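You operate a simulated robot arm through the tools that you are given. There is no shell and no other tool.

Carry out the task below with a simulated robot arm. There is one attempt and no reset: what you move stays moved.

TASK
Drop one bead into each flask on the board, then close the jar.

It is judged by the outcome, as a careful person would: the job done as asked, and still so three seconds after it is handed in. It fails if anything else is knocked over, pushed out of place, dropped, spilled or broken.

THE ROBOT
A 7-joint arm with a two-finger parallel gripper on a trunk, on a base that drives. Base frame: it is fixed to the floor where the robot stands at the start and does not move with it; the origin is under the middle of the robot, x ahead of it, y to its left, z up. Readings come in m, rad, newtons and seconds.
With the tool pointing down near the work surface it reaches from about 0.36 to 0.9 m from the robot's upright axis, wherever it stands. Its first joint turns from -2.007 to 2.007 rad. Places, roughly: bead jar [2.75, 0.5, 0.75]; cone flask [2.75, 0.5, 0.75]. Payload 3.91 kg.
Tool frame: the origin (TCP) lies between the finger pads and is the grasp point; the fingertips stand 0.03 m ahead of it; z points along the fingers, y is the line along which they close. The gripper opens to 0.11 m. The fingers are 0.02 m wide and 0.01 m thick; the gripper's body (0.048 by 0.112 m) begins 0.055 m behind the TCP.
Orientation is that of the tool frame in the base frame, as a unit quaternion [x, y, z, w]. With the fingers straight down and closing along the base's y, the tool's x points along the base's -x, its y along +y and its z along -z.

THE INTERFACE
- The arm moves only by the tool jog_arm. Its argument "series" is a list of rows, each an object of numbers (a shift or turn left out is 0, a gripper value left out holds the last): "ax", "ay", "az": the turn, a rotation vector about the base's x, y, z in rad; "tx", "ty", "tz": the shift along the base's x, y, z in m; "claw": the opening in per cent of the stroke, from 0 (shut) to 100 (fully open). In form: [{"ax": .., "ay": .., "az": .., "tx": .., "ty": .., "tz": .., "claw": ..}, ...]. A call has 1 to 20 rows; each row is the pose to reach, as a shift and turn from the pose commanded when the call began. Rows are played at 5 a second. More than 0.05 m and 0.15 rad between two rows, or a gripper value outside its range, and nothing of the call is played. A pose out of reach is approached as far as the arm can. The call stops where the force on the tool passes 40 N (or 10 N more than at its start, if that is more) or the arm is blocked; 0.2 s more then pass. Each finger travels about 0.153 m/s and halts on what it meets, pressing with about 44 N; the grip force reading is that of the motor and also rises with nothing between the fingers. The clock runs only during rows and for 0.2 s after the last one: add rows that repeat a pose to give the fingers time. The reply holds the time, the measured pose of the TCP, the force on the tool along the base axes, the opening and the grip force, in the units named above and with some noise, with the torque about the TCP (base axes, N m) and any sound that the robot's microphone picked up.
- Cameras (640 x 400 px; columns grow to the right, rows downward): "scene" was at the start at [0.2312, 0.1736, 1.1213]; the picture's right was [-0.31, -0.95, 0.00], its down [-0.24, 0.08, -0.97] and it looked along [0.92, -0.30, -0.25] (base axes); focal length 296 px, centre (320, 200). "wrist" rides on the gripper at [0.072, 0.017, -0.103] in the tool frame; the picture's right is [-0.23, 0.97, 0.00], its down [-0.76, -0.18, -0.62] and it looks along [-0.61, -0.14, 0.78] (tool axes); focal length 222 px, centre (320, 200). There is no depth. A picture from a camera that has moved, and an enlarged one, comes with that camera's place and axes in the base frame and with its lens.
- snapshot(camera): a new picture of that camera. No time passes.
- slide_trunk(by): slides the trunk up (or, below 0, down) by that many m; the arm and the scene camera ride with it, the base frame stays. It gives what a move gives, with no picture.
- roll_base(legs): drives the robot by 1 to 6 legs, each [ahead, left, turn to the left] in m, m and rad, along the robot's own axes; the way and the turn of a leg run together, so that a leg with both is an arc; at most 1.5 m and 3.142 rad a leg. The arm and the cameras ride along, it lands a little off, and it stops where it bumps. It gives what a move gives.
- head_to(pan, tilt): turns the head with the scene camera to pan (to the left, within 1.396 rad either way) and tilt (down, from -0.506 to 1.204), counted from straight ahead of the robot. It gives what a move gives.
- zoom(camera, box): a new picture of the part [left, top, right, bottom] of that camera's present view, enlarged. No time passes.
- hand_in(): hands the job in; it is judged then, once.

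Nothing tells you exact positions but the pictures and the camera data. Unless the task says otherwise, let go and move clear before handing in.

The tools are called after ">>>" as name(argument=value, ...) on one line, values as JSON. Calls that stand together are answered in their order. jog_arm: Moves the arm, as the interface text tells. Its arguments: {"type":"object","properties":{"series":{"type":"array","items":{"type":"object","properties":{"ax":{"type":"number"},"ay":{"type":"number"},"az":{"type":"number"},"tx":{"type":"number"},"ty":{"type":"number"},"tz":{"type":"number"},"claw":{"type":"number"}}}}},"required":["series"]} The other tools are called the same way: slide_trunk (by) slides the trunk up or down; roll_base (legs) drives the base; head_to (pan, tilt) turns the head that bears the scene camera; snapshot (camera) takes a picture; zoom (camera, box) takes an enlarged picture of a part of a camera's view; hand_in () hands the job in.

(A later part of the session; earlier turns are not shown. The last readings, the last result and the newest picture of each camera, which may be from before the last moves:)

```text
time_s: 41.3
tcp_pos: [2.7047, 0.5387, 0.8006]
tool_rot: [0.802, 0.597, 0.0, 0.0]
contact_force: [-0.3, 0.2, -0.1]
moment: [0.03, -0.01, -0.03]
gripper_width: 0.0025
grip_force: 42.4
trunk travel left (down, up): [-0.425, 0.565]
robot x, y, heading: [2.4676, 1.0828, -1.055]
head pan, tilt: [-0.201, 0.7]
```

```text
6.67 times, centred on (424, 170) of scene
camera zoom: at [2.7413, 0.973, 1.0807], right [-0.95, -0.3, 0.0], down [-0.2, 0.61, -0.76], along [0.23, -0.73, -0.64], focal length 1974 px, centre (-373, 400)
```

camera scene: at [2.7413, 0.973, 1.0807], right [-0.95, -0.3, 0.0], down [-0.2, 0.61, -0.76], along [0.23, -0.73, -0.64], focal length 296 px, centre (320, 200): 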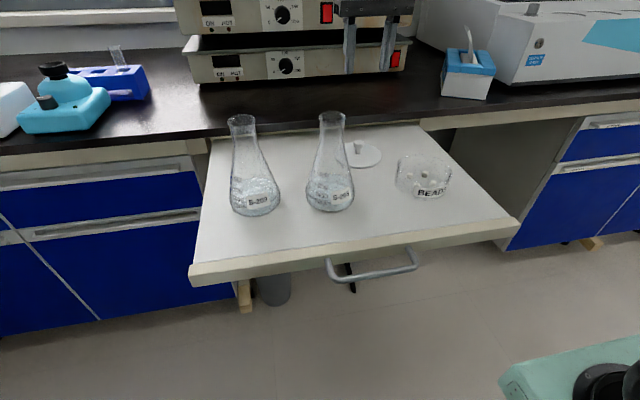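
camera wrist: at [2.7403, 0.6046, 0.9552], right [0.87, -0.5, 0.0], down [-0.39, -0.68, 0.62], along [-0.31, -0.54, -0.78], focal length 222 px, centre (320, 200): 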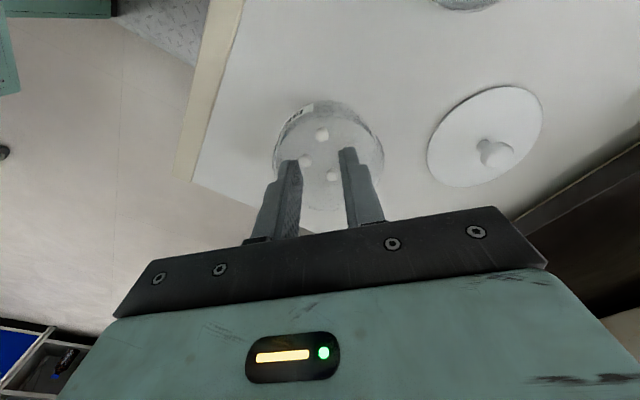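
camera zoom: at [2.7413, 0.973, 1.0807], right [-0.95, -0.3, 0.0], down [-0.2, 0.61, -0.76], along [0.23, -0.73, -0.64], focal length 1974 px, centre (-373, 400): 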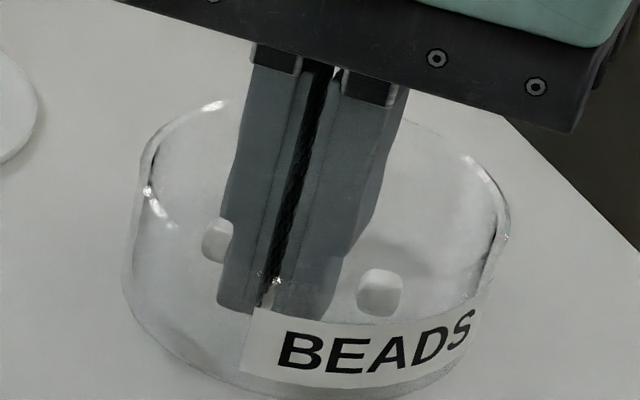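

The fingers closed to 2.5 mm, so the bead slipped out. I'll lift clear and look at where it went.

>>> jog_arm(series=[{"tz": 0.02}, {"tz": 0.05}, {"tz": 0.08}, {"tz": 0.11}, {"tz": 0.11}])

>>> snapshot(camera="wrist")

>>> zoom(camera="wrist", box=[240, 80, 400, 180])

>>> zoom(camera="scene", box=[376, 140, 472, 200])

```text
time_s: 42.5
tcp_pos: [2.7068, 0.5402, 0.9121]
tool_rot: [0.803, 0.597, 0.001, 0.0]
contact_force: [0.5, 0.9, 1.1]
moment: [0.03, 0.03, 0.0]
gripper_width: 0.0025
grip_force: 42.4
trunk travel left (down, up): [-0.425, 0.565]
robot x, y, heading: [2.4658, 1.0785, -1.059]
head pan, tilt: [-0.201, 0.7]
```

```text
taken
camera wrist: at [2.7435, 0.6056, 1.0147], right [0.87, -0.5, 0.0], down [-0.39, -0.68, 0.62], along [-0.31, -0.54, -0.78], focal length 222 px, centre (320, 200)
```

wrist: 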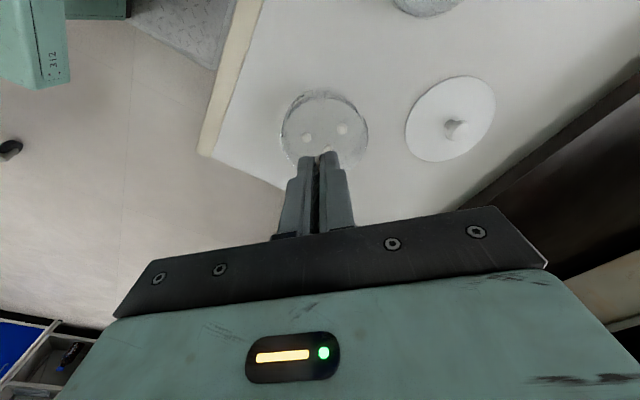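

```text
4.00 times, centred on (320, 130) of wrist
camera zoom: at [2.7435, 0.6056, 1.0147], right [0.87, -0.5, 0.0], down [-0.39, -0.68, 0.62], along [-0.31, -0.54, -0.78], focal length 888 px, centre (320, 480)
```

zoom: 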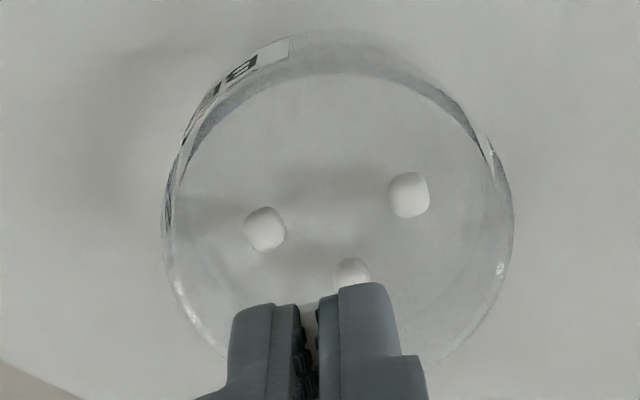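

```text
6.67 times, centred on (424, 170) of scene
camera zoom: at [2.7413, 0.973, 1.0807], right [-0.95, -0.3, 0.0], down [-0.2, 0.61, -0.76], along [0.23, -0.73, -0.64], focal length 1974 px, centre (-373, 400)
```

zoom: 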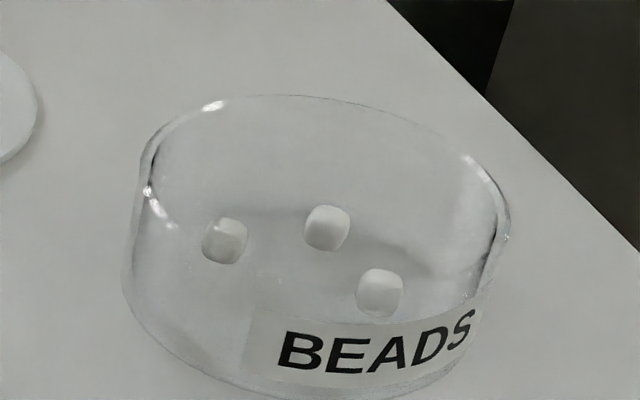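

Only three beads remain in the jar, so I'll check whether the fourth is between the fingertips.

>>> zoom(camera="scene", box=[383, 90, 479, 150])

>>> zoom(camera="wrist", box=[288, 140, 352, 180])

```text
6.67 times, centred on (431, 120) of scene
camera zoom: at [2.7413, 0.973, 1.0807], right [-0.95, -0.3, 0.0], down [-0.2, 0.61, -0.76], along [0.23, -0.73, -0.64], focal length 1974 px, centre (-420, 733)
```

zoom: 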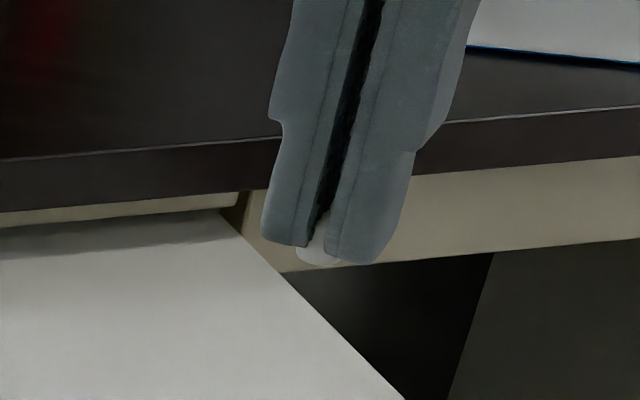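

```text
10.00 times, centred on (320, 160) of wrist
camera zoom: at [2.7435, 0.6056, 1.0147], right [0.87, -0.5, 0.0], down [-0.39, -0.68, 0.62], along [-0.31, -0.54, -0.78], focal length 2221 px, centre (320, 600)
```

zoom: 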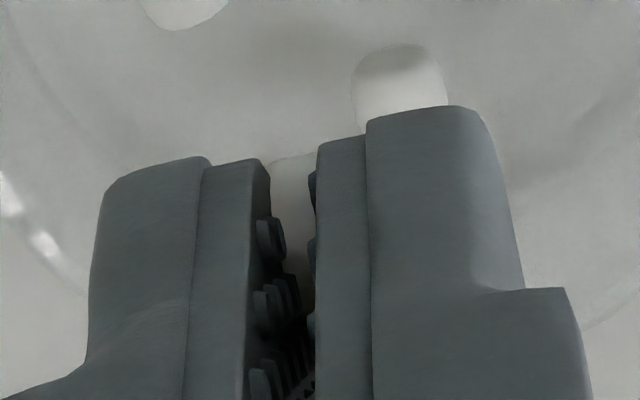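

The bead is held between the fingertips, poking out slightly below. I'll rise and move over S-265's mouth, then check alignment.

>>> jog_arm(series=[{"tz": 0.03}, {"tz": 0.058}, {"tx": 0.034, "ty": 0.016, "tz": 0.058}, {"tx": 0.068, "ty": 0.032, "tz": 0.058}, {"tx": 0.102, "ty": 0.048, "tz": 0.058}, {"tx": 0.136, "ty": 0.064, "tz": 0.058}, {"tx": 0.136, "ty": 0.064, "tz": 0.058}, {"tx": 0.136, "ty": 0.064, "tz": 0.058}])

>>> snapshot(camera="wrist")

>>> snapshot(camera="scene")

>>> zoom(camera="scene", box=[272, 60, 400, 140])

>>> zoom(camera="wrist", box=[240, 80, 400, 180])

```text
time_s: 44.3
tcp_pos: [2.8438, 0.6037, 0.9665]
tool_rot: [0.802, 0.597, 0.0, 0.0]
contact_force: [0.1, 0.1, -0.7]
moment: [0.02, -0.02, -0.01]
gripper_width: 0.0026
grip_force: 42.6
trunk travel left (down, up): [-0.425, 0.565]
robot x, y, heading: [2.4653, 1.0773, -1.059]
head pan, tilt: [-0.201, 0.7]
```

```text
taken
camera wrist: at [2.8802, 0.668, 1.0701], right [0.87, -0.5, 0.0], down [-0.39, -0.68, 0.62], along [-0.31, -0.54, -0.78], focal length 222 px, centre (320, 200)
```

wrist: 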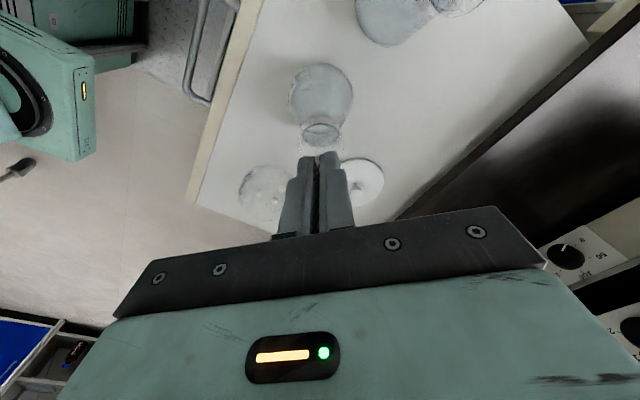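

```text
taken
camera scene: at [2.7413, 0.9731, 1.0807], right [-0.95, -0.3, 0.0], down [-0.2, 0.61, -0.76], along [0.23, -0.73, -0.64], focal length 296 px, centre (320, 200)
```

scene: 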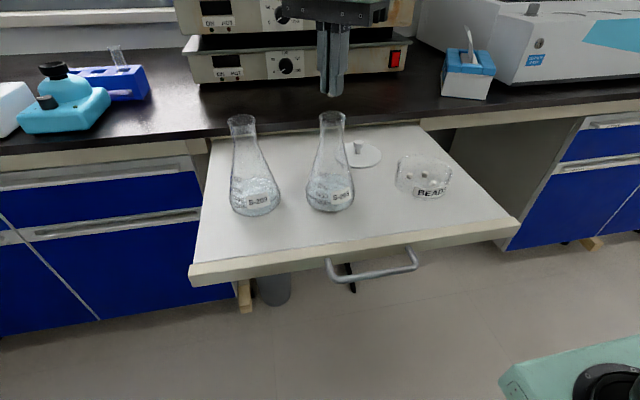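

```text
5.00 times, centred on (336, 100) of scene
camera zoom: at [2.7413, 0.9731, 1.0807], right [-0.95, -0.3, 0.0], down [-0.2, 0.61, -0.76], along [0.23, -0.73, -0.64], focal length 1481 px, centre (240, 700)
```

zoom: 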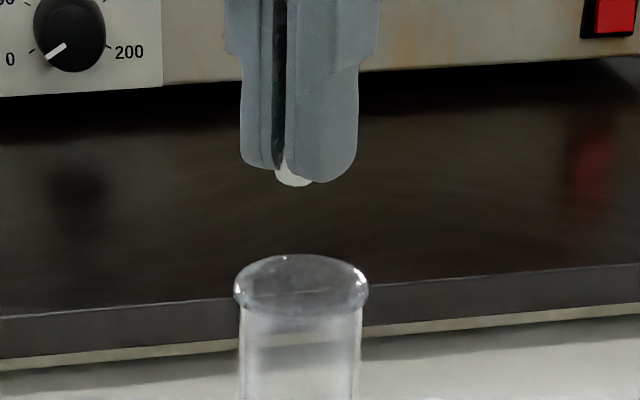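

```text
4.00 times, centred on (320, 130) of wrist
camera zoom: at [2.8802, 0.668, 1.0701], right [0.87, -0.5, 0.0], down [-0.39, -0.68, 0.62], along [-0.31, -0.54, -0.78], focal length 888 px, centre (320, 480)
```

zoom: 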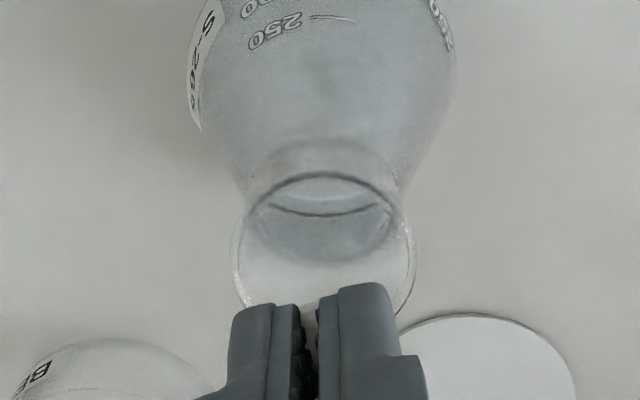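

The bead sits over S-265's mouth to within about 1–2 mm. I'll lower to just above the rim and check once more before releasing.

>>> jog_arm(series=[{"tx": -0.001, "tz": -0.012}, {"tx": -0.001, "tz": -0.023}, {"tx": -0.001, "tz": -0.023}])

>>> zoom(camera="scene", box=[272, 70, 400, 150])

>>> zoom(camera="wrist", box=[240, 80, 400, 180])

```text
time_s: 45.1
tcp_pos: [2.8424, 0.6026, 0.9445]
tool_rot: [0.802, 0.598, 0.0, 0.0]
contact_force: [0.3, -0.2, -0.1]
moment: [0.0, 0.02, 0.0]
gripper_width: 0.0025
grip_force: 42.8
trunk travel left (down, up): [-0.425, 0.565]
robot x, y, heading: [2.4631, 1.0797, -1.06]
head pan, tilt: [-0.201, 0.7]
```

```text
5.00 times, centred on (336, 110) of scene
camera zoom: at [2.7414, 0.973, 1.0807], right [-0.95, -0.3, 0.0], down [-0.2, 0.61, -0.76], along [0.23, -0.73, -0.64], focal length 1481 px, centre (240, 650)
```

zoom: 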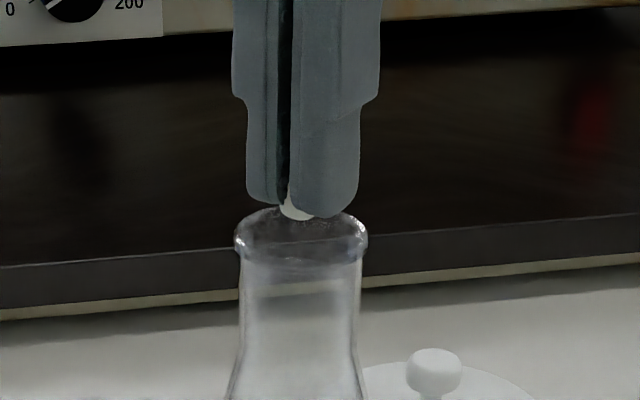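

```text
4.00 times, centred on (320, 130) of wrist
camera zoom: at [2.8787, 0.6674, 1.0471], right [0.87, -0.5, 0.0], down [-0.39, -0.68, 0.62], along [-0.31, -0.54, -0.78], focal length 888 px, centre (320, 480)
```

zoom: 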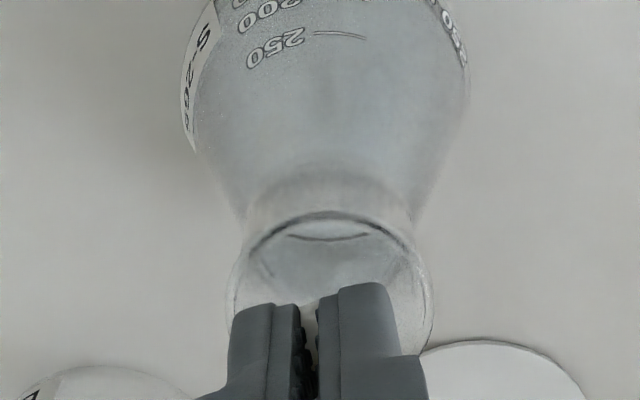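

Everything is centred over the mouth. Releasing the bead.

>>> jog_arm(series=[{"claw": 24}, {"claw": 24}, {"claw": 24}, {"claw": 24}])

>>> zoom(camera="scene", box=[256, 90, 416, 220])

>>> zoom(camera="wrist", box=[240, 60, 400, 180])

```text
time_s: 46.1
tcp_pos: [2.8413, 0.6025, 0.9447]
tool_rot: [0.802, 0.597, -0.001, 0.0]
contact_force: [1.7, 0.0, -0.2]
moment: [0.04, -0.01, 0.03]
gripper_width: 0.0263
grip_force: 0.0
trunk travel left (down, up): [-0.425, 0.565]
robot x, y, heading: [2.4653, 1.0858, -1.057]
head pan, tilt: [-0.201, 0.7]
```

```text
3.08 times, centred on (336, 155) of scene
camera zoom: at [2.7413, 0.973, 1.0807], right [-0.95, -0.3, 0.0], down [-0.2, 0.61, -0.76], along [0.23, -0.73, -0.64], focal length 911 px, centre (271, 338)
```

zoom: 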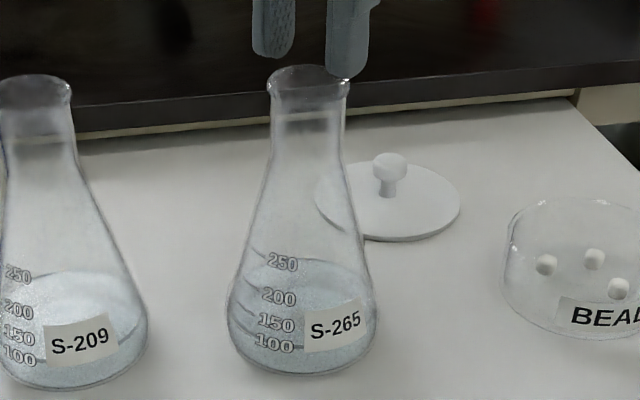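

```text
3.33 times, centred on (320, 120) of wrist
camera zoom: at [2.8786, 0.6674, 1.0473], right [0.87, -0.5, 0.0], down [-0.39, -0.68, 0.62], along [-0.31, -0.54, -0.78], focal length 740 px, centre (320, 467)
```

zoom: 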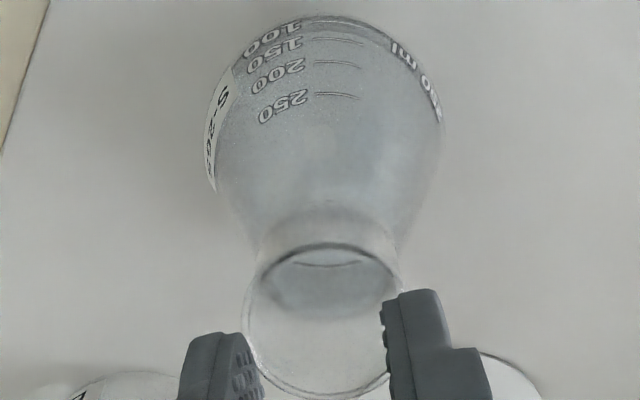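

The bead is out of the fingers. I'll look for it inside the flask.

>>> zoom(camera="scene", box=[298, 160, 362, 216])

>>> zoom(camera="wrist", box=[288, 110, 352, 170])

>>> snapshot(camera="wrist")

>>> snapshot(camera="scene")

```text
7.14 times, centred on (330, 188) of scene
camera zoom: at [2.7413, 0.973, 1.0807], right [-0.95, -0.3, 0.0], down [-0.2, 0.61, -0.76], along [0.23, -0.73, -0.64], focal length 2115 px, centre (249, 286)
```

zoom: 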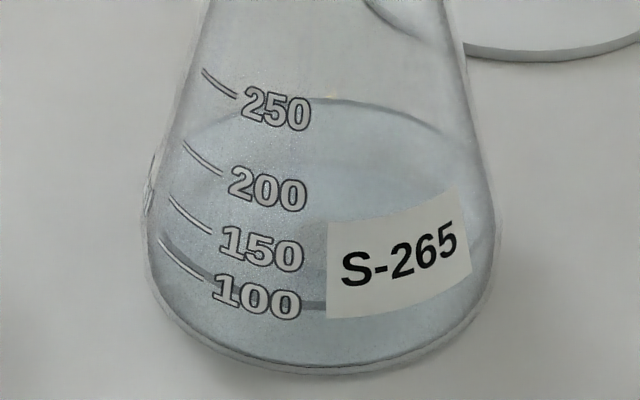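

```text
6.67 times, centred on (320, 140) of wrist
camera zoom: at [2.8786, 0.6674, 1.0473], right [0.87, -0.5, 0.0], down [-0.39, -0.68, 0.62], along [-0.31, -0.54, -0.78], focal length 1481 px, centre (320, 600)
```

zoom: 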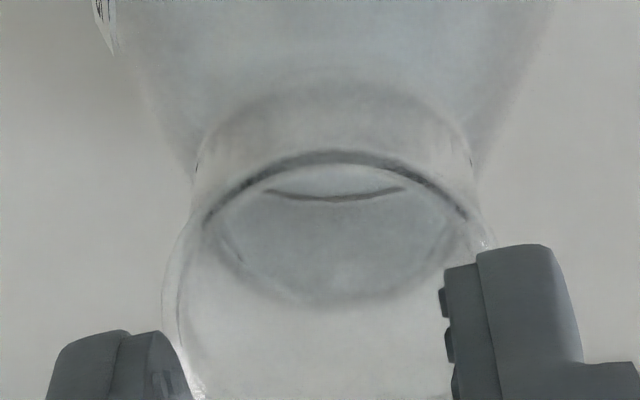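

```text
taken
camera wrist: at [2.8786, 0.6674, 1.0473], right [0.87, -0.5, 0.0], down [-0.39, -0.68, 0.62], along [-0.31, -0.54, -0.78], focal length 222 px, centre (320, 200)
```

wrist: 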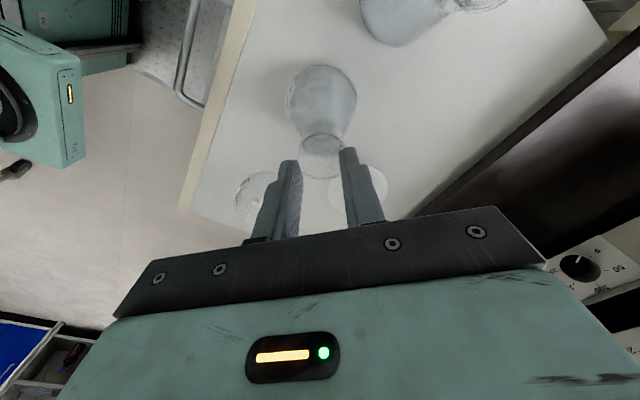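

```text
taken
camera scene: at [2.7413, 0.973, 1.0807], right [-0.95, -0.3, 0.0], down [-0.2, 0.61, -0.76], along [0.23, -0.73, -0.64], focal length 296 px, centre (320, 200)
```

scene: 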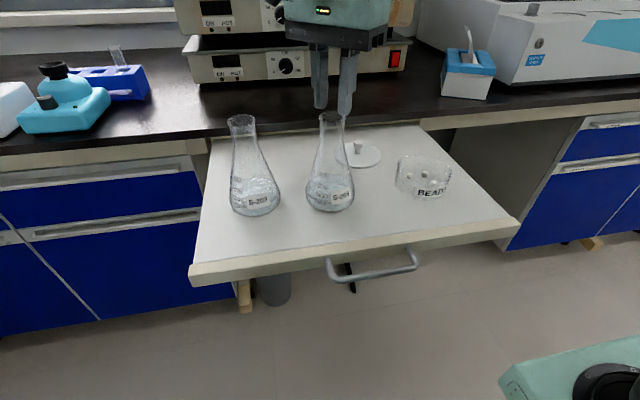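

>>> zoom(camera="scene", box=[296, 80, 376, 130])

>>> zoom(camera="wrist", box=[270, 130, 366, 200])

```text
8.00 times, centred on (336, 105) of scene
camera zoom: at [2.7413, 0.973, 1.0807], right [-0.95, -0.3, 0.0], down [-0.2, 0.61, -0.76], along [0.23, -0.73, -0.64], focal length 2369 px, centre (192, 960)
```

zoom: 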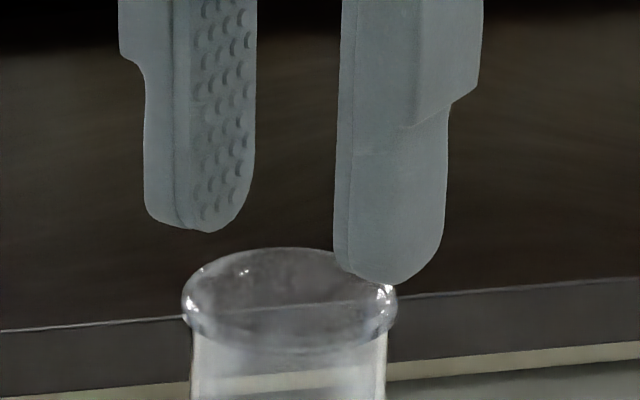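

```text
5.71 times, centred on (318, 165) of wrist
camera zoom: at [2.8786, 0.6674, 1.0473], right [0.87, -0.5, 0.0], down [-0.39, -0.68, 0.62], along [-0.31, -0.54, -0.78], focal length 1269 px, centre (331, 400)
```

zoom: 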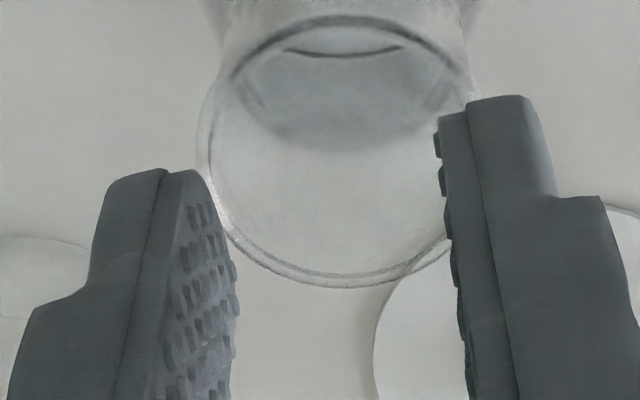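

The fingers are empty. I'll rise and look at the flask from a different angle to confirm the bead is inside.

>>> jog_arm(series=[{"tz": 0.04}, {"tz": 0.08, "tx": -0.01, "ty": 0.02}, {"tz": 0.08, "tx": -0.03, "ty": 0.05}, {"tz": 0.08, "tx": -0.045, "ty": 0.09}, {"tz": 0.08, "tx": -0.045, "ty": 0.09}])

>>> snapshot(camera="wrist")

>>> head_to(pan=0.1, tilt=0.7)

>>> snapshot(camera="scene")

```text
time_s: 47.3
tcp_pos: [2.7958, 0.6945, 1.0244]
tool_rot: [0.802, 0.597, 0.0, 0.001]
contact_force: [0.2, -0.1, -0.1]
moment: [0.0, 0.0, 0.05]
gripper_width: 0.0265
grip_force: 0.1
trunk travel left (down, up): [-0.425, 0.565]
robot x, y, heading: [2.4653, 1.0756, -1.061]
head pan, tilt: [-0.201, 0.7]
```

```text
taken
camera wrist: at [2.8318, 0.7595, 1.1273], right [0.87, -0.5, 0.0], down [-0.39, -0.68, 0.62], along [-0.31, -0.54, -0.78], focal length 222 px, centre (320, 200)
```

wrist: 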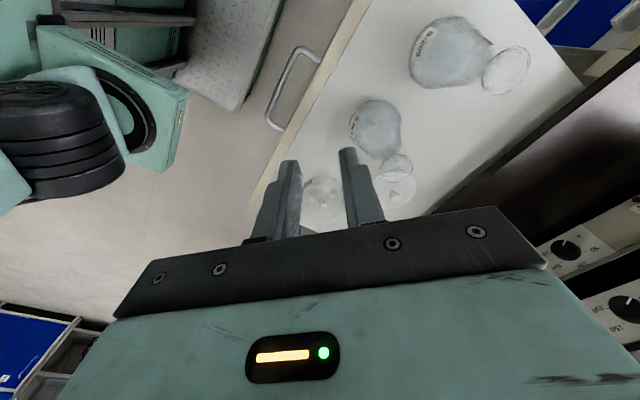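

```text
time_s: 48.1
tcp_pos: [2.7954, 0.6943, 1.0235]
tool_rot: [0.802, 0.597, 0.0, 0.0]
contact_force: [0.3, 0.9, -0.9]
moment: [0.02, 0.04, 0.0]
gripper_width: 0.0263
grip_force: 0.2
trunk travel left (down, up): [-0.425, 0.565]
robot x, y, heading: [2.4639, 1.0827, -1.058]
head pan, tilt: [0.099, 0.7]
```

```text
taken
camera scene: at [2.764, 0.9843, 1.0807], right [-0.82, -0.57, 0.0], down [-0.37, 0.53, -0.76], along [0.44, -0.63, -0.64], focal length 296 px, centre (320, 200)
```

scene: 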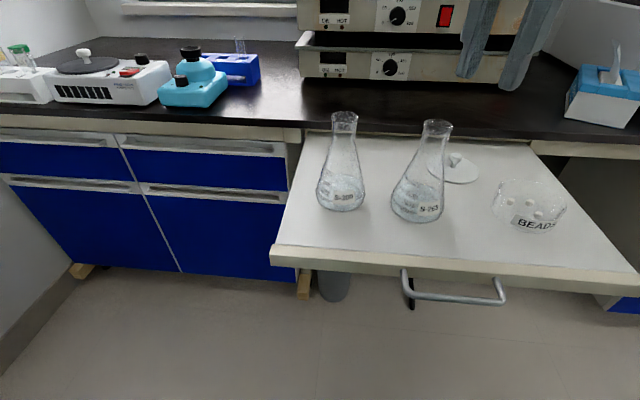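

>>> zoom(camera="scene", box=[380, 165, 460, 225])

>>> zoom(camera="scene", box=[302, 155, 382, 215])

>>> zoom(camera="wrist", box=[340, 90, 420, 180])

>>> zoom(camera="scene", box=[480, 165, 576, 235])

```text
6.67 times, centred on (420, 195) of scene
camera zoom: at [2.764, 0.9843, 1.0807], right [-0.82, -0.57, 0.0], down [-0.37, 0.53, -0.76], along [0.44, -0.63, -0.64], focal length 1974 px, centre (-347, 233)
```

zoom: 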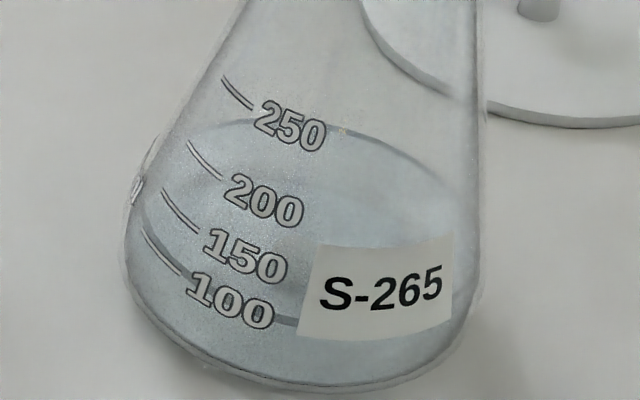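

```text
6.67 times, centred on (342, 185) of scene
camera zoom: at [2.764, 0.9843, 1.0807], right [-0.82, -0.57, 0.0], down [-0.37, 0.53, -0.76], along [0.44, -0.63, -0.64], focal length 1974 px, centre (173, 300)
```

zoom: 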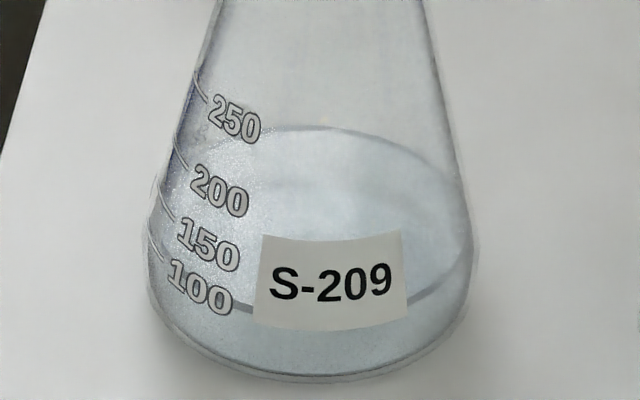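

```text
4.44 times, centred on (380, 135) of wrist
camera zoom: at [2.8319, 0.7592, 1.1272], right [0.87, -0.5, 0.0], down [-0.39, -0.68, 0.62], along [-0.31, -0.54, -0.78], focal length 987 px, centre (53, 489)
```

zoom: 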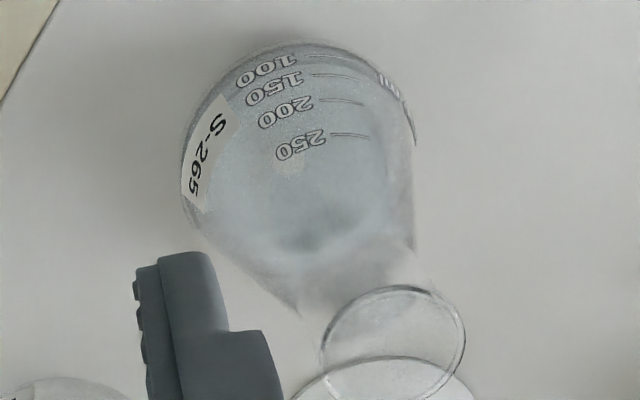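

```text
5.71 times, centred on (528, 200) of scene
camera zoom: at [2.764, 0.9843, 1.0807], right [-0.82, -0.57, 0.0], down [-0.37, 0.53, -0.76], along [0.44, -0.63, -0.64], focal length 1692 px, centre (-869, 200)
```

zoom: 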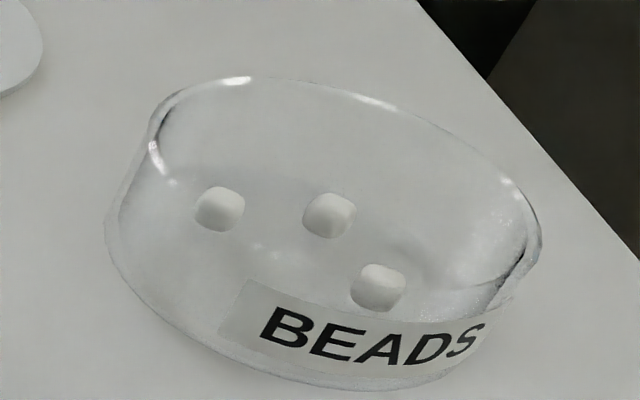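

>>> zoom(camera="wrist", box=[350, 95, 406, 145])

>>> zoom(camera="wrist", box=[405, 10, 505, 100])

>>> zoom(camera="scene", box=[400, 170, 440, 200])

```text
8.00 times, centred on (378, 120) of wrist
camera zoom: at [2.8319, 0.7592, 1.1272], right [0.87, -0.5, 0.0], down [-0.39, -0.68, 0.62], along [-0.31, -0.54, -0.78], focal length 1777 px, centre (-144, 840)
```

zoom: 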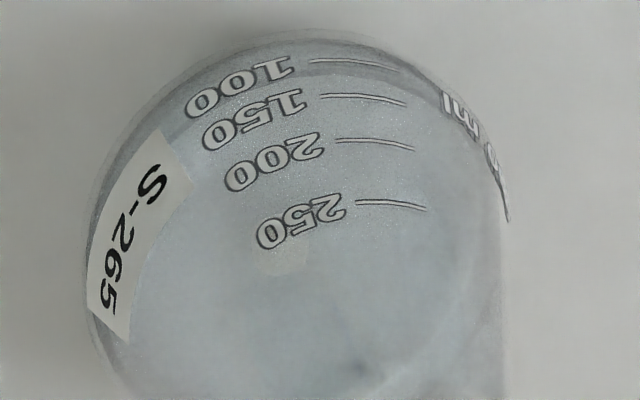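

```text
4.44 times, centred on (455, 55) of wrist
camera zoom: at [2.8319, 0.7592, 1.1272], right [0.87, -0.5, 0.0], down [-0.39, -0.68, 0.62], along [-0.31, -0.54, -0.78], focal length 987 px, centre (-280, 844)
```

zoom: 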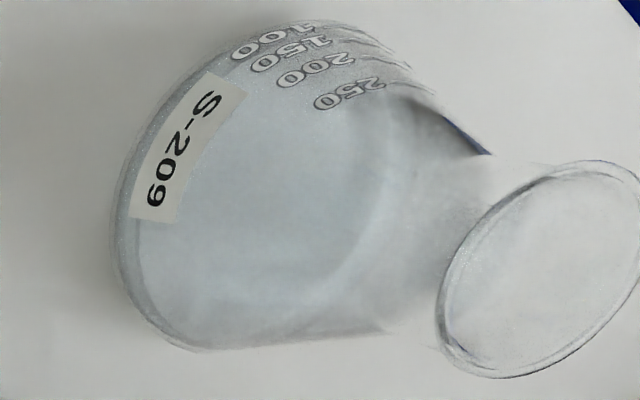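

```text
13.33 times, centred on (420, 185) of scene
camera zoom: at [2.764, 0.9843, 1.0807], right [-0.82, -0.57, 0.0], down [-0.37, 0.53, -0.76], along [0.44, -0.63, -0.64], focal length 3949 px, centre (-1013, 400)
```

zoom: 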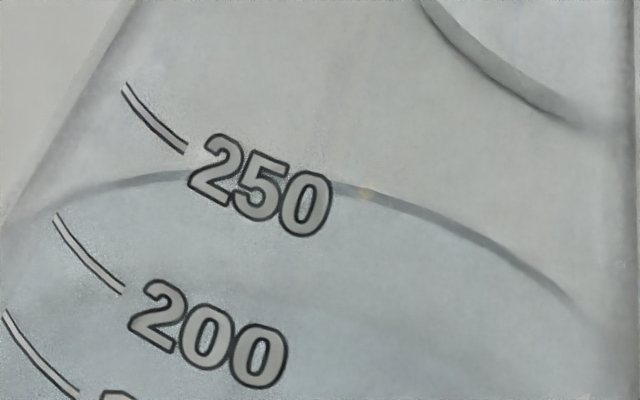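

A bead-sized pale patch shows through S-265's liquid, triangulating to the centre of the flask's floor, and S-209 has none. The first bead is in. Next I'll go for the far bead at about (2.693, 0.498) with the same gripper turn.

>>> jog_arm(series=[{"tx": -0.02, "ty": -0.039}, {"tx": -0.041, "ty": -0.078}, {"tx": -0.062, "ty": -0.118}, {"tx": -0.082, "ty": -0.157}, {"tx": -0.1026, "ty": -0.1964}, {"tx": -0.1026, "ty": -0.1964, "tz": -0.045}, {"tx": -0.1026, "ty": -0.1964, "tz": -0.09}, {"tx": -0.1026, "ty": -0.1964, "tz": -0.13}, {"tx": -0.1026, "ty": -0.1964, "tz": -0.165}, {"tx": -0.1026, "ty": -0.1964, "tz": -0.165}])

>>> zoom(camera="wrist", box=[240, 80, 400, 180])

>>> head_to(pan=-0.2, tilt=0.7)

>>> zoom(camera="scene", box=[360, 115, 488, 195])

```text
time_s: 50.3
tcp_pos: [2.6938, 0.4975, 0.8585]
tool_rot: [0.803, 0.596, 0.0, 0.0]
contact_force: [0.3, -1.0, -0.8]
moment: [0.0, 0.0, 0.01]
gripper_width: 0.0264
grip_force: 0.0
trunk travel left (down, up): [-0.425, 0.565]
robot x, y, heading: [2.4682, 1.0802, -1.061]
head pan, tilt: [0.099, 0.7]
```

```text
4.00 times, centred on (320, 130) of wrist
camera zoom: at [2.7308, 0.5617, 0.9617], right [0.87, -0.5, 0.0], down [-0.39, -0.68, 0.62], along [-0.31, -0.54, -0.78], focal length 888 px, centre (320, 480)
```

zoom: 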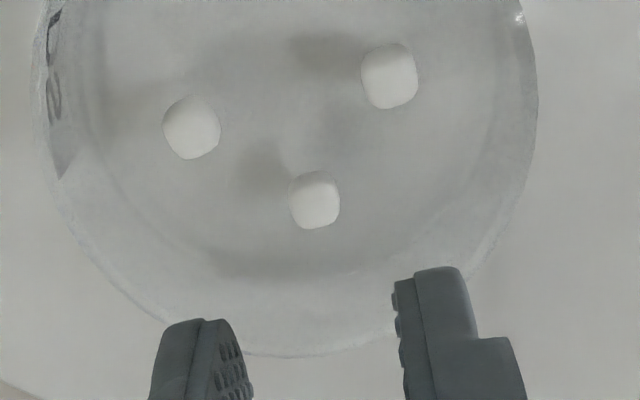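

```text
time_s: 51.1
tcp_pos: [2.6941, 0.497, 0.8588]
tool_rot: [0.802, 0.597, 0.0, 0.0]
contact_force: [0.4, 0.2, 0.1]
moment: [0.02, 0.02, -0.03]
gripper_width: 0.0268
grip_force: 0.0
trunk travel left (down, up): [-0.425, 0.565]
robot x, y, heading: [2.4652, 1.0798, -1.06]
head pan, tilt: [-0.201, 0.7]
```

```text
5.00 times, centred on (424, 155) of scene
camera zoom: at [2.7414, 0.973, 1.0807], right [-0.95, -0.3, 0.0], down [-0.2, 0.61, -0.76], along [0.23, -0.73, -0.64], focal length 1481 px, centre (-200, 425)
```

zoom: 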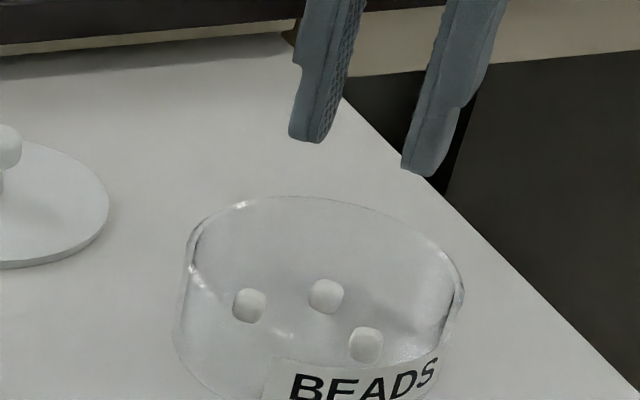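

The far bead is aligned to about 1 mm. I'll descend with a small correction, as for the first bead.

>>> jog_arm(series=[{"tx": -0.0008, "ty": 0.0013, "tz": -0.02}, {"tx": -0.0008, "ty": 0.0013, "tz": -0.038}, {"tx": -0.0008, "ty": 0.0013, "tz": -0.05}, {"tx": -0.0008, "ty": 0.0013, "tz": -0.056}, {"tx": -0.0008, "ty": 0.0013, "tz": -0.059}, {"tx": -0.0008, "ty": 0.0013, "tz": -0.059}])

>>> zoom(camera="wrist", box=[240, 80, 400, 180])

>>> zoom(camera="scene", box=[376, 140, 472, 200])

```text
time_s: 52.5
tcp_pos: [2.6927, 0.4973, 0.8004]
tool_rot: [0.802, 0.598, 0.0, -0.001]
contact_force: [0.0, -0.3, -0.8]
moment: [0.02, 0.0, -0.01]
gripper_width: 0.0264
grip_force: 0.1
trunk travel left (down, up): [-0.425, 0.565]
robot x, y, heading: [2.4658, 1.0802, -1.061]
head pan, tilt: [-0.201, 0.7]
```

```text
4.00 times, centred on (320, 130) of wrist
camera zoom: at [2.7293, 0.562, 0.9033], right [0.87, -0.5, 0.0], down [-0.39, -0.68, 0.62], along [-0.31, -0.54, -0.78], focal length 888 px, centre (320, 480)
```

zoom: 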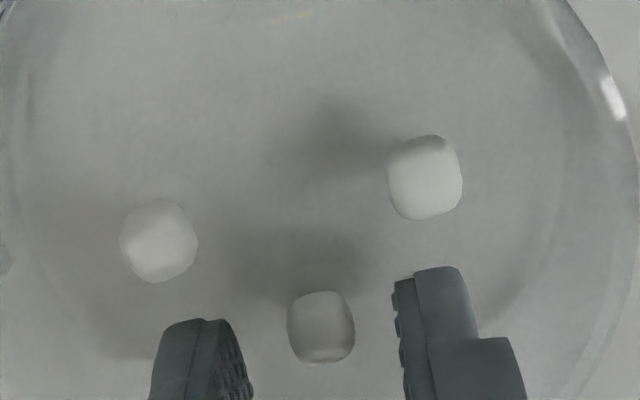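

```text
6.67 times, centred on (424, 170) of scene
camera zoom: at [2.7413, 0.973, 1.0807], right [-0.95, -0.3, 0.0], down [-0.2, 0.61, -0.76], along [0.23, -0.73, -0.64], focal length 1974 px, centre (-373, 400)
```

zoom: 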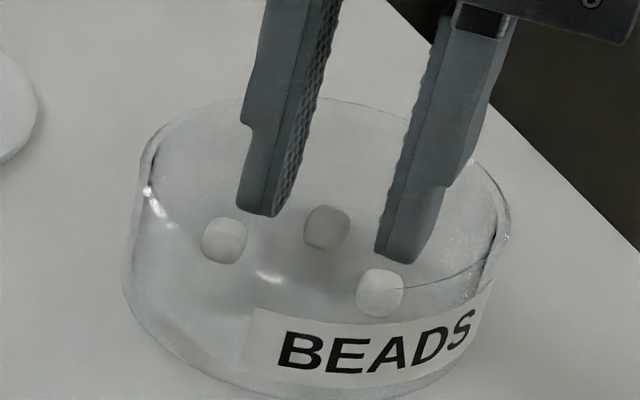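

>>> jog_arm(series=[{"tz": -0.0015, "tx": 0.0003, "ty": 0.001}, {"tz": -0.0015, "tx": 0.0003, "ty": 0.001, "claw": 16}, {"tz": -0.0015, "tx": 0.0003, "ty": 0.001, "claw": 8}, {"tz": -0.0015, "tx": 0.0003, "ty": 0.001, "claw": 0}, {"tz": -0.0015, "tx": 0.0003, "ty": 0.001, "claw": 0}, {"tz": -0.0015, "tx": 0.0003, "ty": 0.001, "claw": 0}])

>>> zoom(camera="scene", box=[376, 140, 472, 200])

```text
time_s: 53.9
tcp_pos: [2.6919, 0.4976, 0.7985]
tool_rot: [0.803, 0.597, 0.0, 0.0]
contact_force: [-0.5, -0.3, -0.1]
moment: [-0.02, -0.03, -0.02]
gripper_width: 0.0026
grip_force: 42.7
trunk travel left (down, up): [-0.425, 0.565]
robot x, y, heading: [2.465, 1.0795, -1.062]
head pan, tilt: [-0.201, 0.7]
```

```text
6.67 times, centred on (424, 170) of scene
camera zoom: at [2.7413, 0.973, 1.0807], right [-0.95, -0.3, 0.0], down [-0.2, 0.61, -0.76], along [0.23, -0.73, -0.64], focal length 1974 px, centre (-373, 400)
```

zoom: 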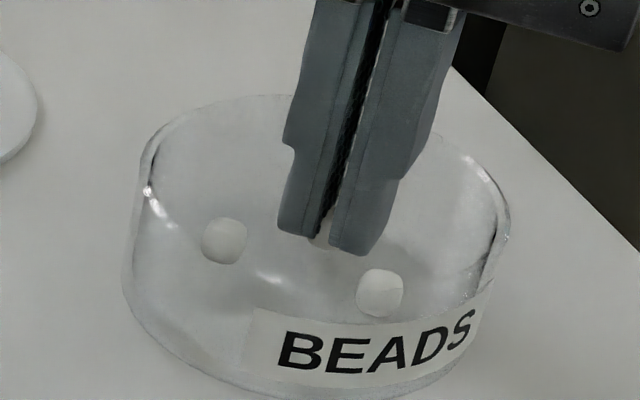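

The second bead is gripped. I'll lift it high and carry it over S-209's mouth near (2.956, 0.650).

>>> jog_arm(series=[{"tz": 0.03}, {"tz": 0.07}, {"tz": 0.11}, {"tz": 0.15}, {"tz": 0.185}, {"tx": 0.0377, "ty": 0.0217, "tz": 0.185}, {"tx": 0.0753, "ty": 0.0435, "tz": 0.185}, {"tx": 0.113, "ty": 0.0652, "tz": 0.185}, {"tx": 0.1507, "ty": 0.087, "tz": 0.185}, {"tx": 0.1884, "ty": 0.1087, "tz": 0.185}, {"tx": 0.226, "ty": 0.1304, "tz": 0.185}, {"tx": 0.2637, "ty": 0.1521, "tz": 0.185}, {"tx": 0.2637, "ty": 0.1521, "tz": 0.17}, {"tx": 0.2637, "ty": 0.1521, "tz": 0.17}])

>>> snapshot(camera="scene")

>>> zoom(camera="wrist", box=[240, 80, 400, 180])

>>> zoom(camera="scene", box=[180, 70, 308, 150])

```text
time_s: 56.9
tcp_pos: [2.9574, 0.6501, 0.9703]
tool_rot: [0.801, 0.598, 0.0, 0.0]
contact_force: [0.0, 0.3, 0.0]
moment: [0.04, -0.02, 0.02]
gripper_width: 0.0024
grip_force: 42.8
trunk travel left (down, up): [-0.425, 0.565]
robot x, y, heading: [2.4686, 1.0772, -1.06]
head pan, tilt: [-0.201, 0.7]
```

```text
taken
camera scene: at [2.7414, 0.9731, 1.0807], right [-0.95, -0.3, 0.0], down [-0.2, 0.61, -0.76], along [0.23, -0.73, -0.64], focal length 296 px, centre (320, 200)
```

scene: 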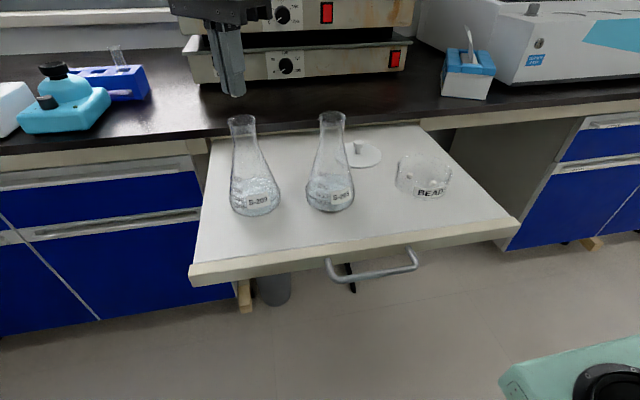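

```text
4.00 times, centred on (320, 130) of wrist
camera zoom: at [2.995, 0.7148, 1.0733], right [0.87, -0.5, 0.0], down [-0.39, -0.68, 0.62], along [-0.31, -0.54, -0.78], focal length 888 px, centre (320, 480)
```

zoom: 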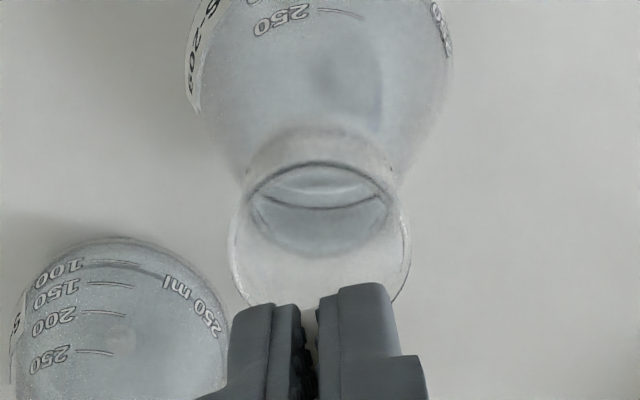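

```text
5.00 times, centred on (244, 110) of scene
camera zoom: at [2.7414, 0.9731, 1.0807], right [-0.95, -0.3, 0.0], down [-0.2, 0.61, -0.76], along [0.23, -0.73, -0.64], focal length 1481 px, centre (700, 650)
```

zoom: 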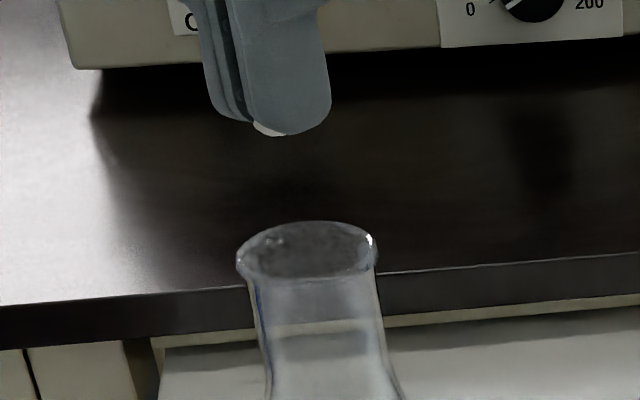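

Alignment over S-209's mouth is within about 1 mm. I'll lower to just above the rim and check.

>>> jog_arm(series=[{"tz": -0.013}, {"tz": -0.026}, {"tz": -0.026}])

>>> zoom(camera="scene", box=[180, 70, 308, 150])

>>> zoom(camera="wrist", box=[240, 80, 400, 180])

```text
time_s: 57.7
tcp_pos: [2.9565, 0.65, 0.9432]
tool_rot: [0.802, 0.597, 0.0, 0.0]
contact_force: [1.1, -0.3, 0.0]
moment: [0.04, -0.03, -0.05]
gripper_width: 0.0023
grip_force: 42.5
trunk travel left (down, up): [-0.425, 0.565]
robot x, y, heading: [2.4657, 1.0795, -1.061]
head pan, tilt: [-0.201, 0.7]
```

```text
5.00 times, centred on (244, 110) of scene
camera zoom: at [2.7414, 0.973, 1.0807], right [-0.95, -0.3, 0.0], down [-0.2, 0.61, -0.76], along [0.23, -0.73, -0.64], focal length 1481 px, centre (700, 650)
```

zoom: 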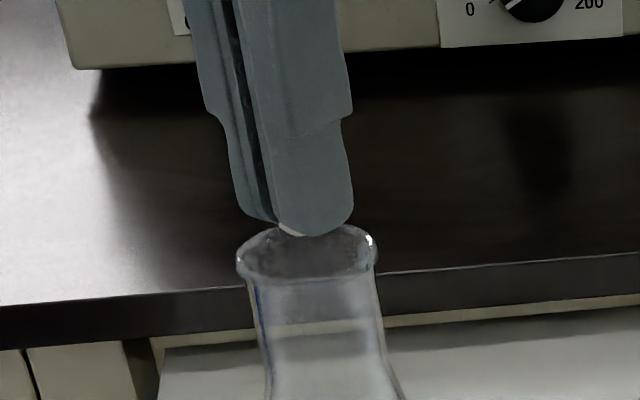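

```text
4.00 times, centred on (320, 130) of wrist
camera zoom: at [2.9935, 0.7141, 1.0464], right [0.87, -0.5, 0.0], down [-0.39, -0.68, 0.62], along [-0.31, -0.54, -0.78], focal length 888 px, centre (320, 480)
```

zoom: 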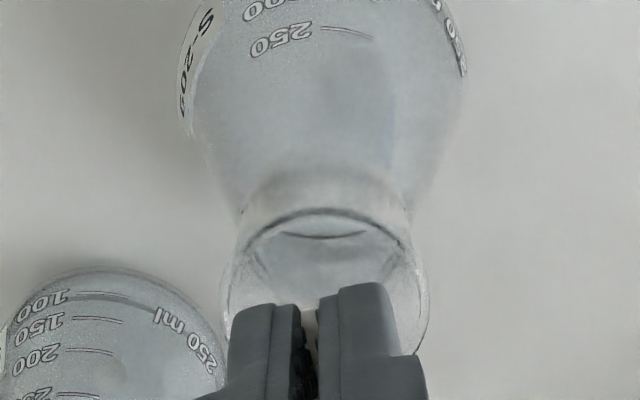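

>>> jog_arm(series=[{"claw": 24}, {"claw": 24}, {"claw": 24}, {"claw": 24}])

>>> zoom(camera="scene", box=[180, 70, 308, 150])

>>> jog_arm(series=[{"tz": 0.04}, {"tz": 0.08, "tx": -0.01, "ty": 0.02}, {"tz": 0.08, "tx": -0.03, "ty": 0.05}, {"tz": 0.08, "tx": -0.045, "ty": 0.09}, {"tz": 0.08, "tx": -0.045, "ty": 0.09}])

>>> snapshot(camera="wrist")

>>> snapshot(camera="scene")

>>> zoom(camera="wrist", box=[340, 85, 420, 145])

```text
time_s: 58.7
tcp_pos: [2.9572, 0.6488, 0.9439]
tool_rot: [0.802, 0.597, 0.0, 0.001]
contact_force: [0.2, -0.7, 0.4]
moment: [0.05, -0.02, -0.01]
gripper_width: 0.0267
grip_force: 0.1
trunk travel left (down, up): [-0.425, 0.565]
robot x, y, heading: [2.4689, 1.0782, -1.061]
head pan, tilt: [-0.201, 0.7]
```

```text
5.00 times, centred on (244, 110) of scene
camera zoom: at [2.7413, 0.973, 1.0807], right [-0.95, -0.3, 0.0], down [-0.2, 0.61, -0.76], along [0.23, -0.73, -0.64], focal length 1481 px, centre (700, 650)
```

zoom: 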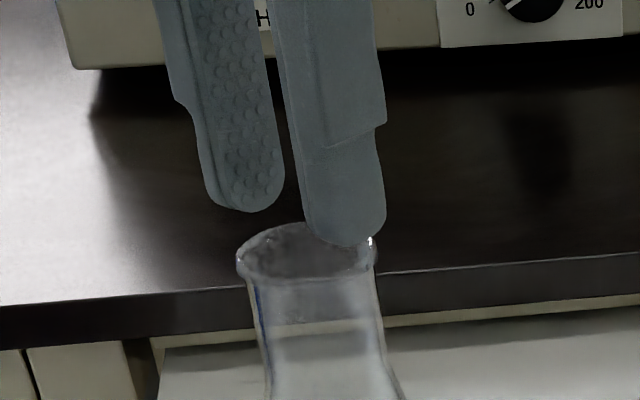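

```text
time_s: 59.9
tcp_pos: [2.9091, 0.7379, 1.0252]
tool_rot: [0.802, 0.597, 0.0, -0.001]
contact_force: [0.4, 0.6, 1.1]
moment: [-0.01, -0.03, 0.0]
gripper_width: 0.0265
grip_force: 0.1
trunk travel left (down, up): [-0.425, 0.565]
robot x, y, heading: [2.4666, 1.0798, -1.061]
head pan, tilt: [-0.201, 0.7]
```

```text
taken
camera wrist: at [2.9461, 0.8032, 1.1288], right [0.87, -0.5, 0.0], down [-0.39, -0.68, 0.62], along [-0.31, -0.54, -0.78], focal length 222 px, centre (320, 200)
```

wrist: 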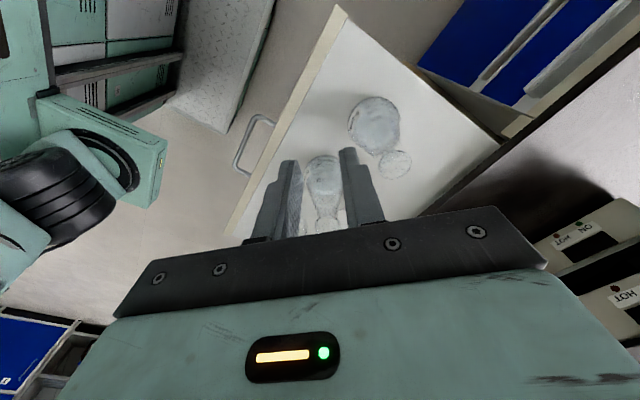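

```text
taken
camera scene: at [2.7414, 0.973, 1.0807], right [-0.95, -0.3, 0.0], down [-0.2, 0.61, -0.76], along [0.23, -0.73, -0.64], focal length 296 px, centre (320, 200)
```

scene: 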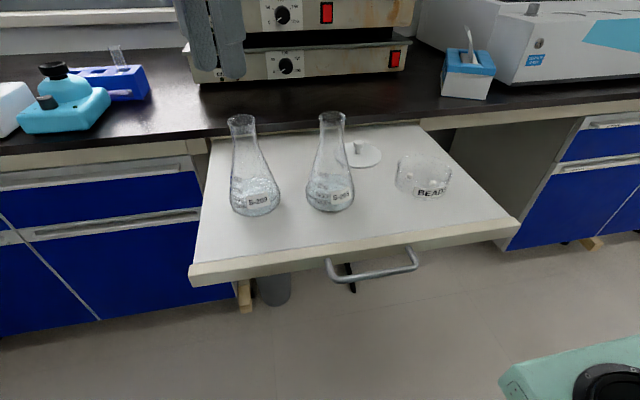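

```text
6.67 times, centred on (380, 115) of wrist
camera zoom: at [2.9461, 0.8032, 1.1288], right [0.87, -0.5, 0.0], down [-0.39, -0.68, 0.62], along [-0.31, -0.54, -0.78], focal length 1481 px, centre (-80, 767)
```

zoom: 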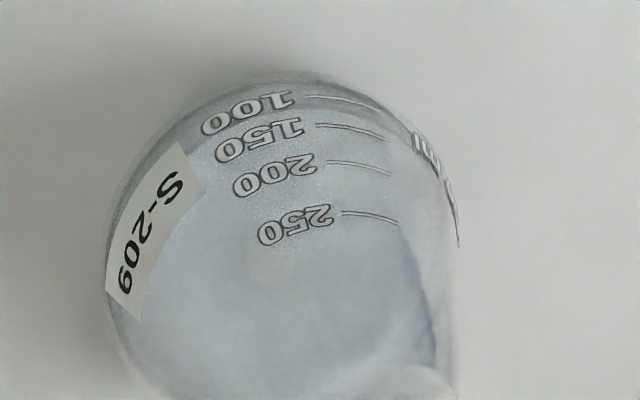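

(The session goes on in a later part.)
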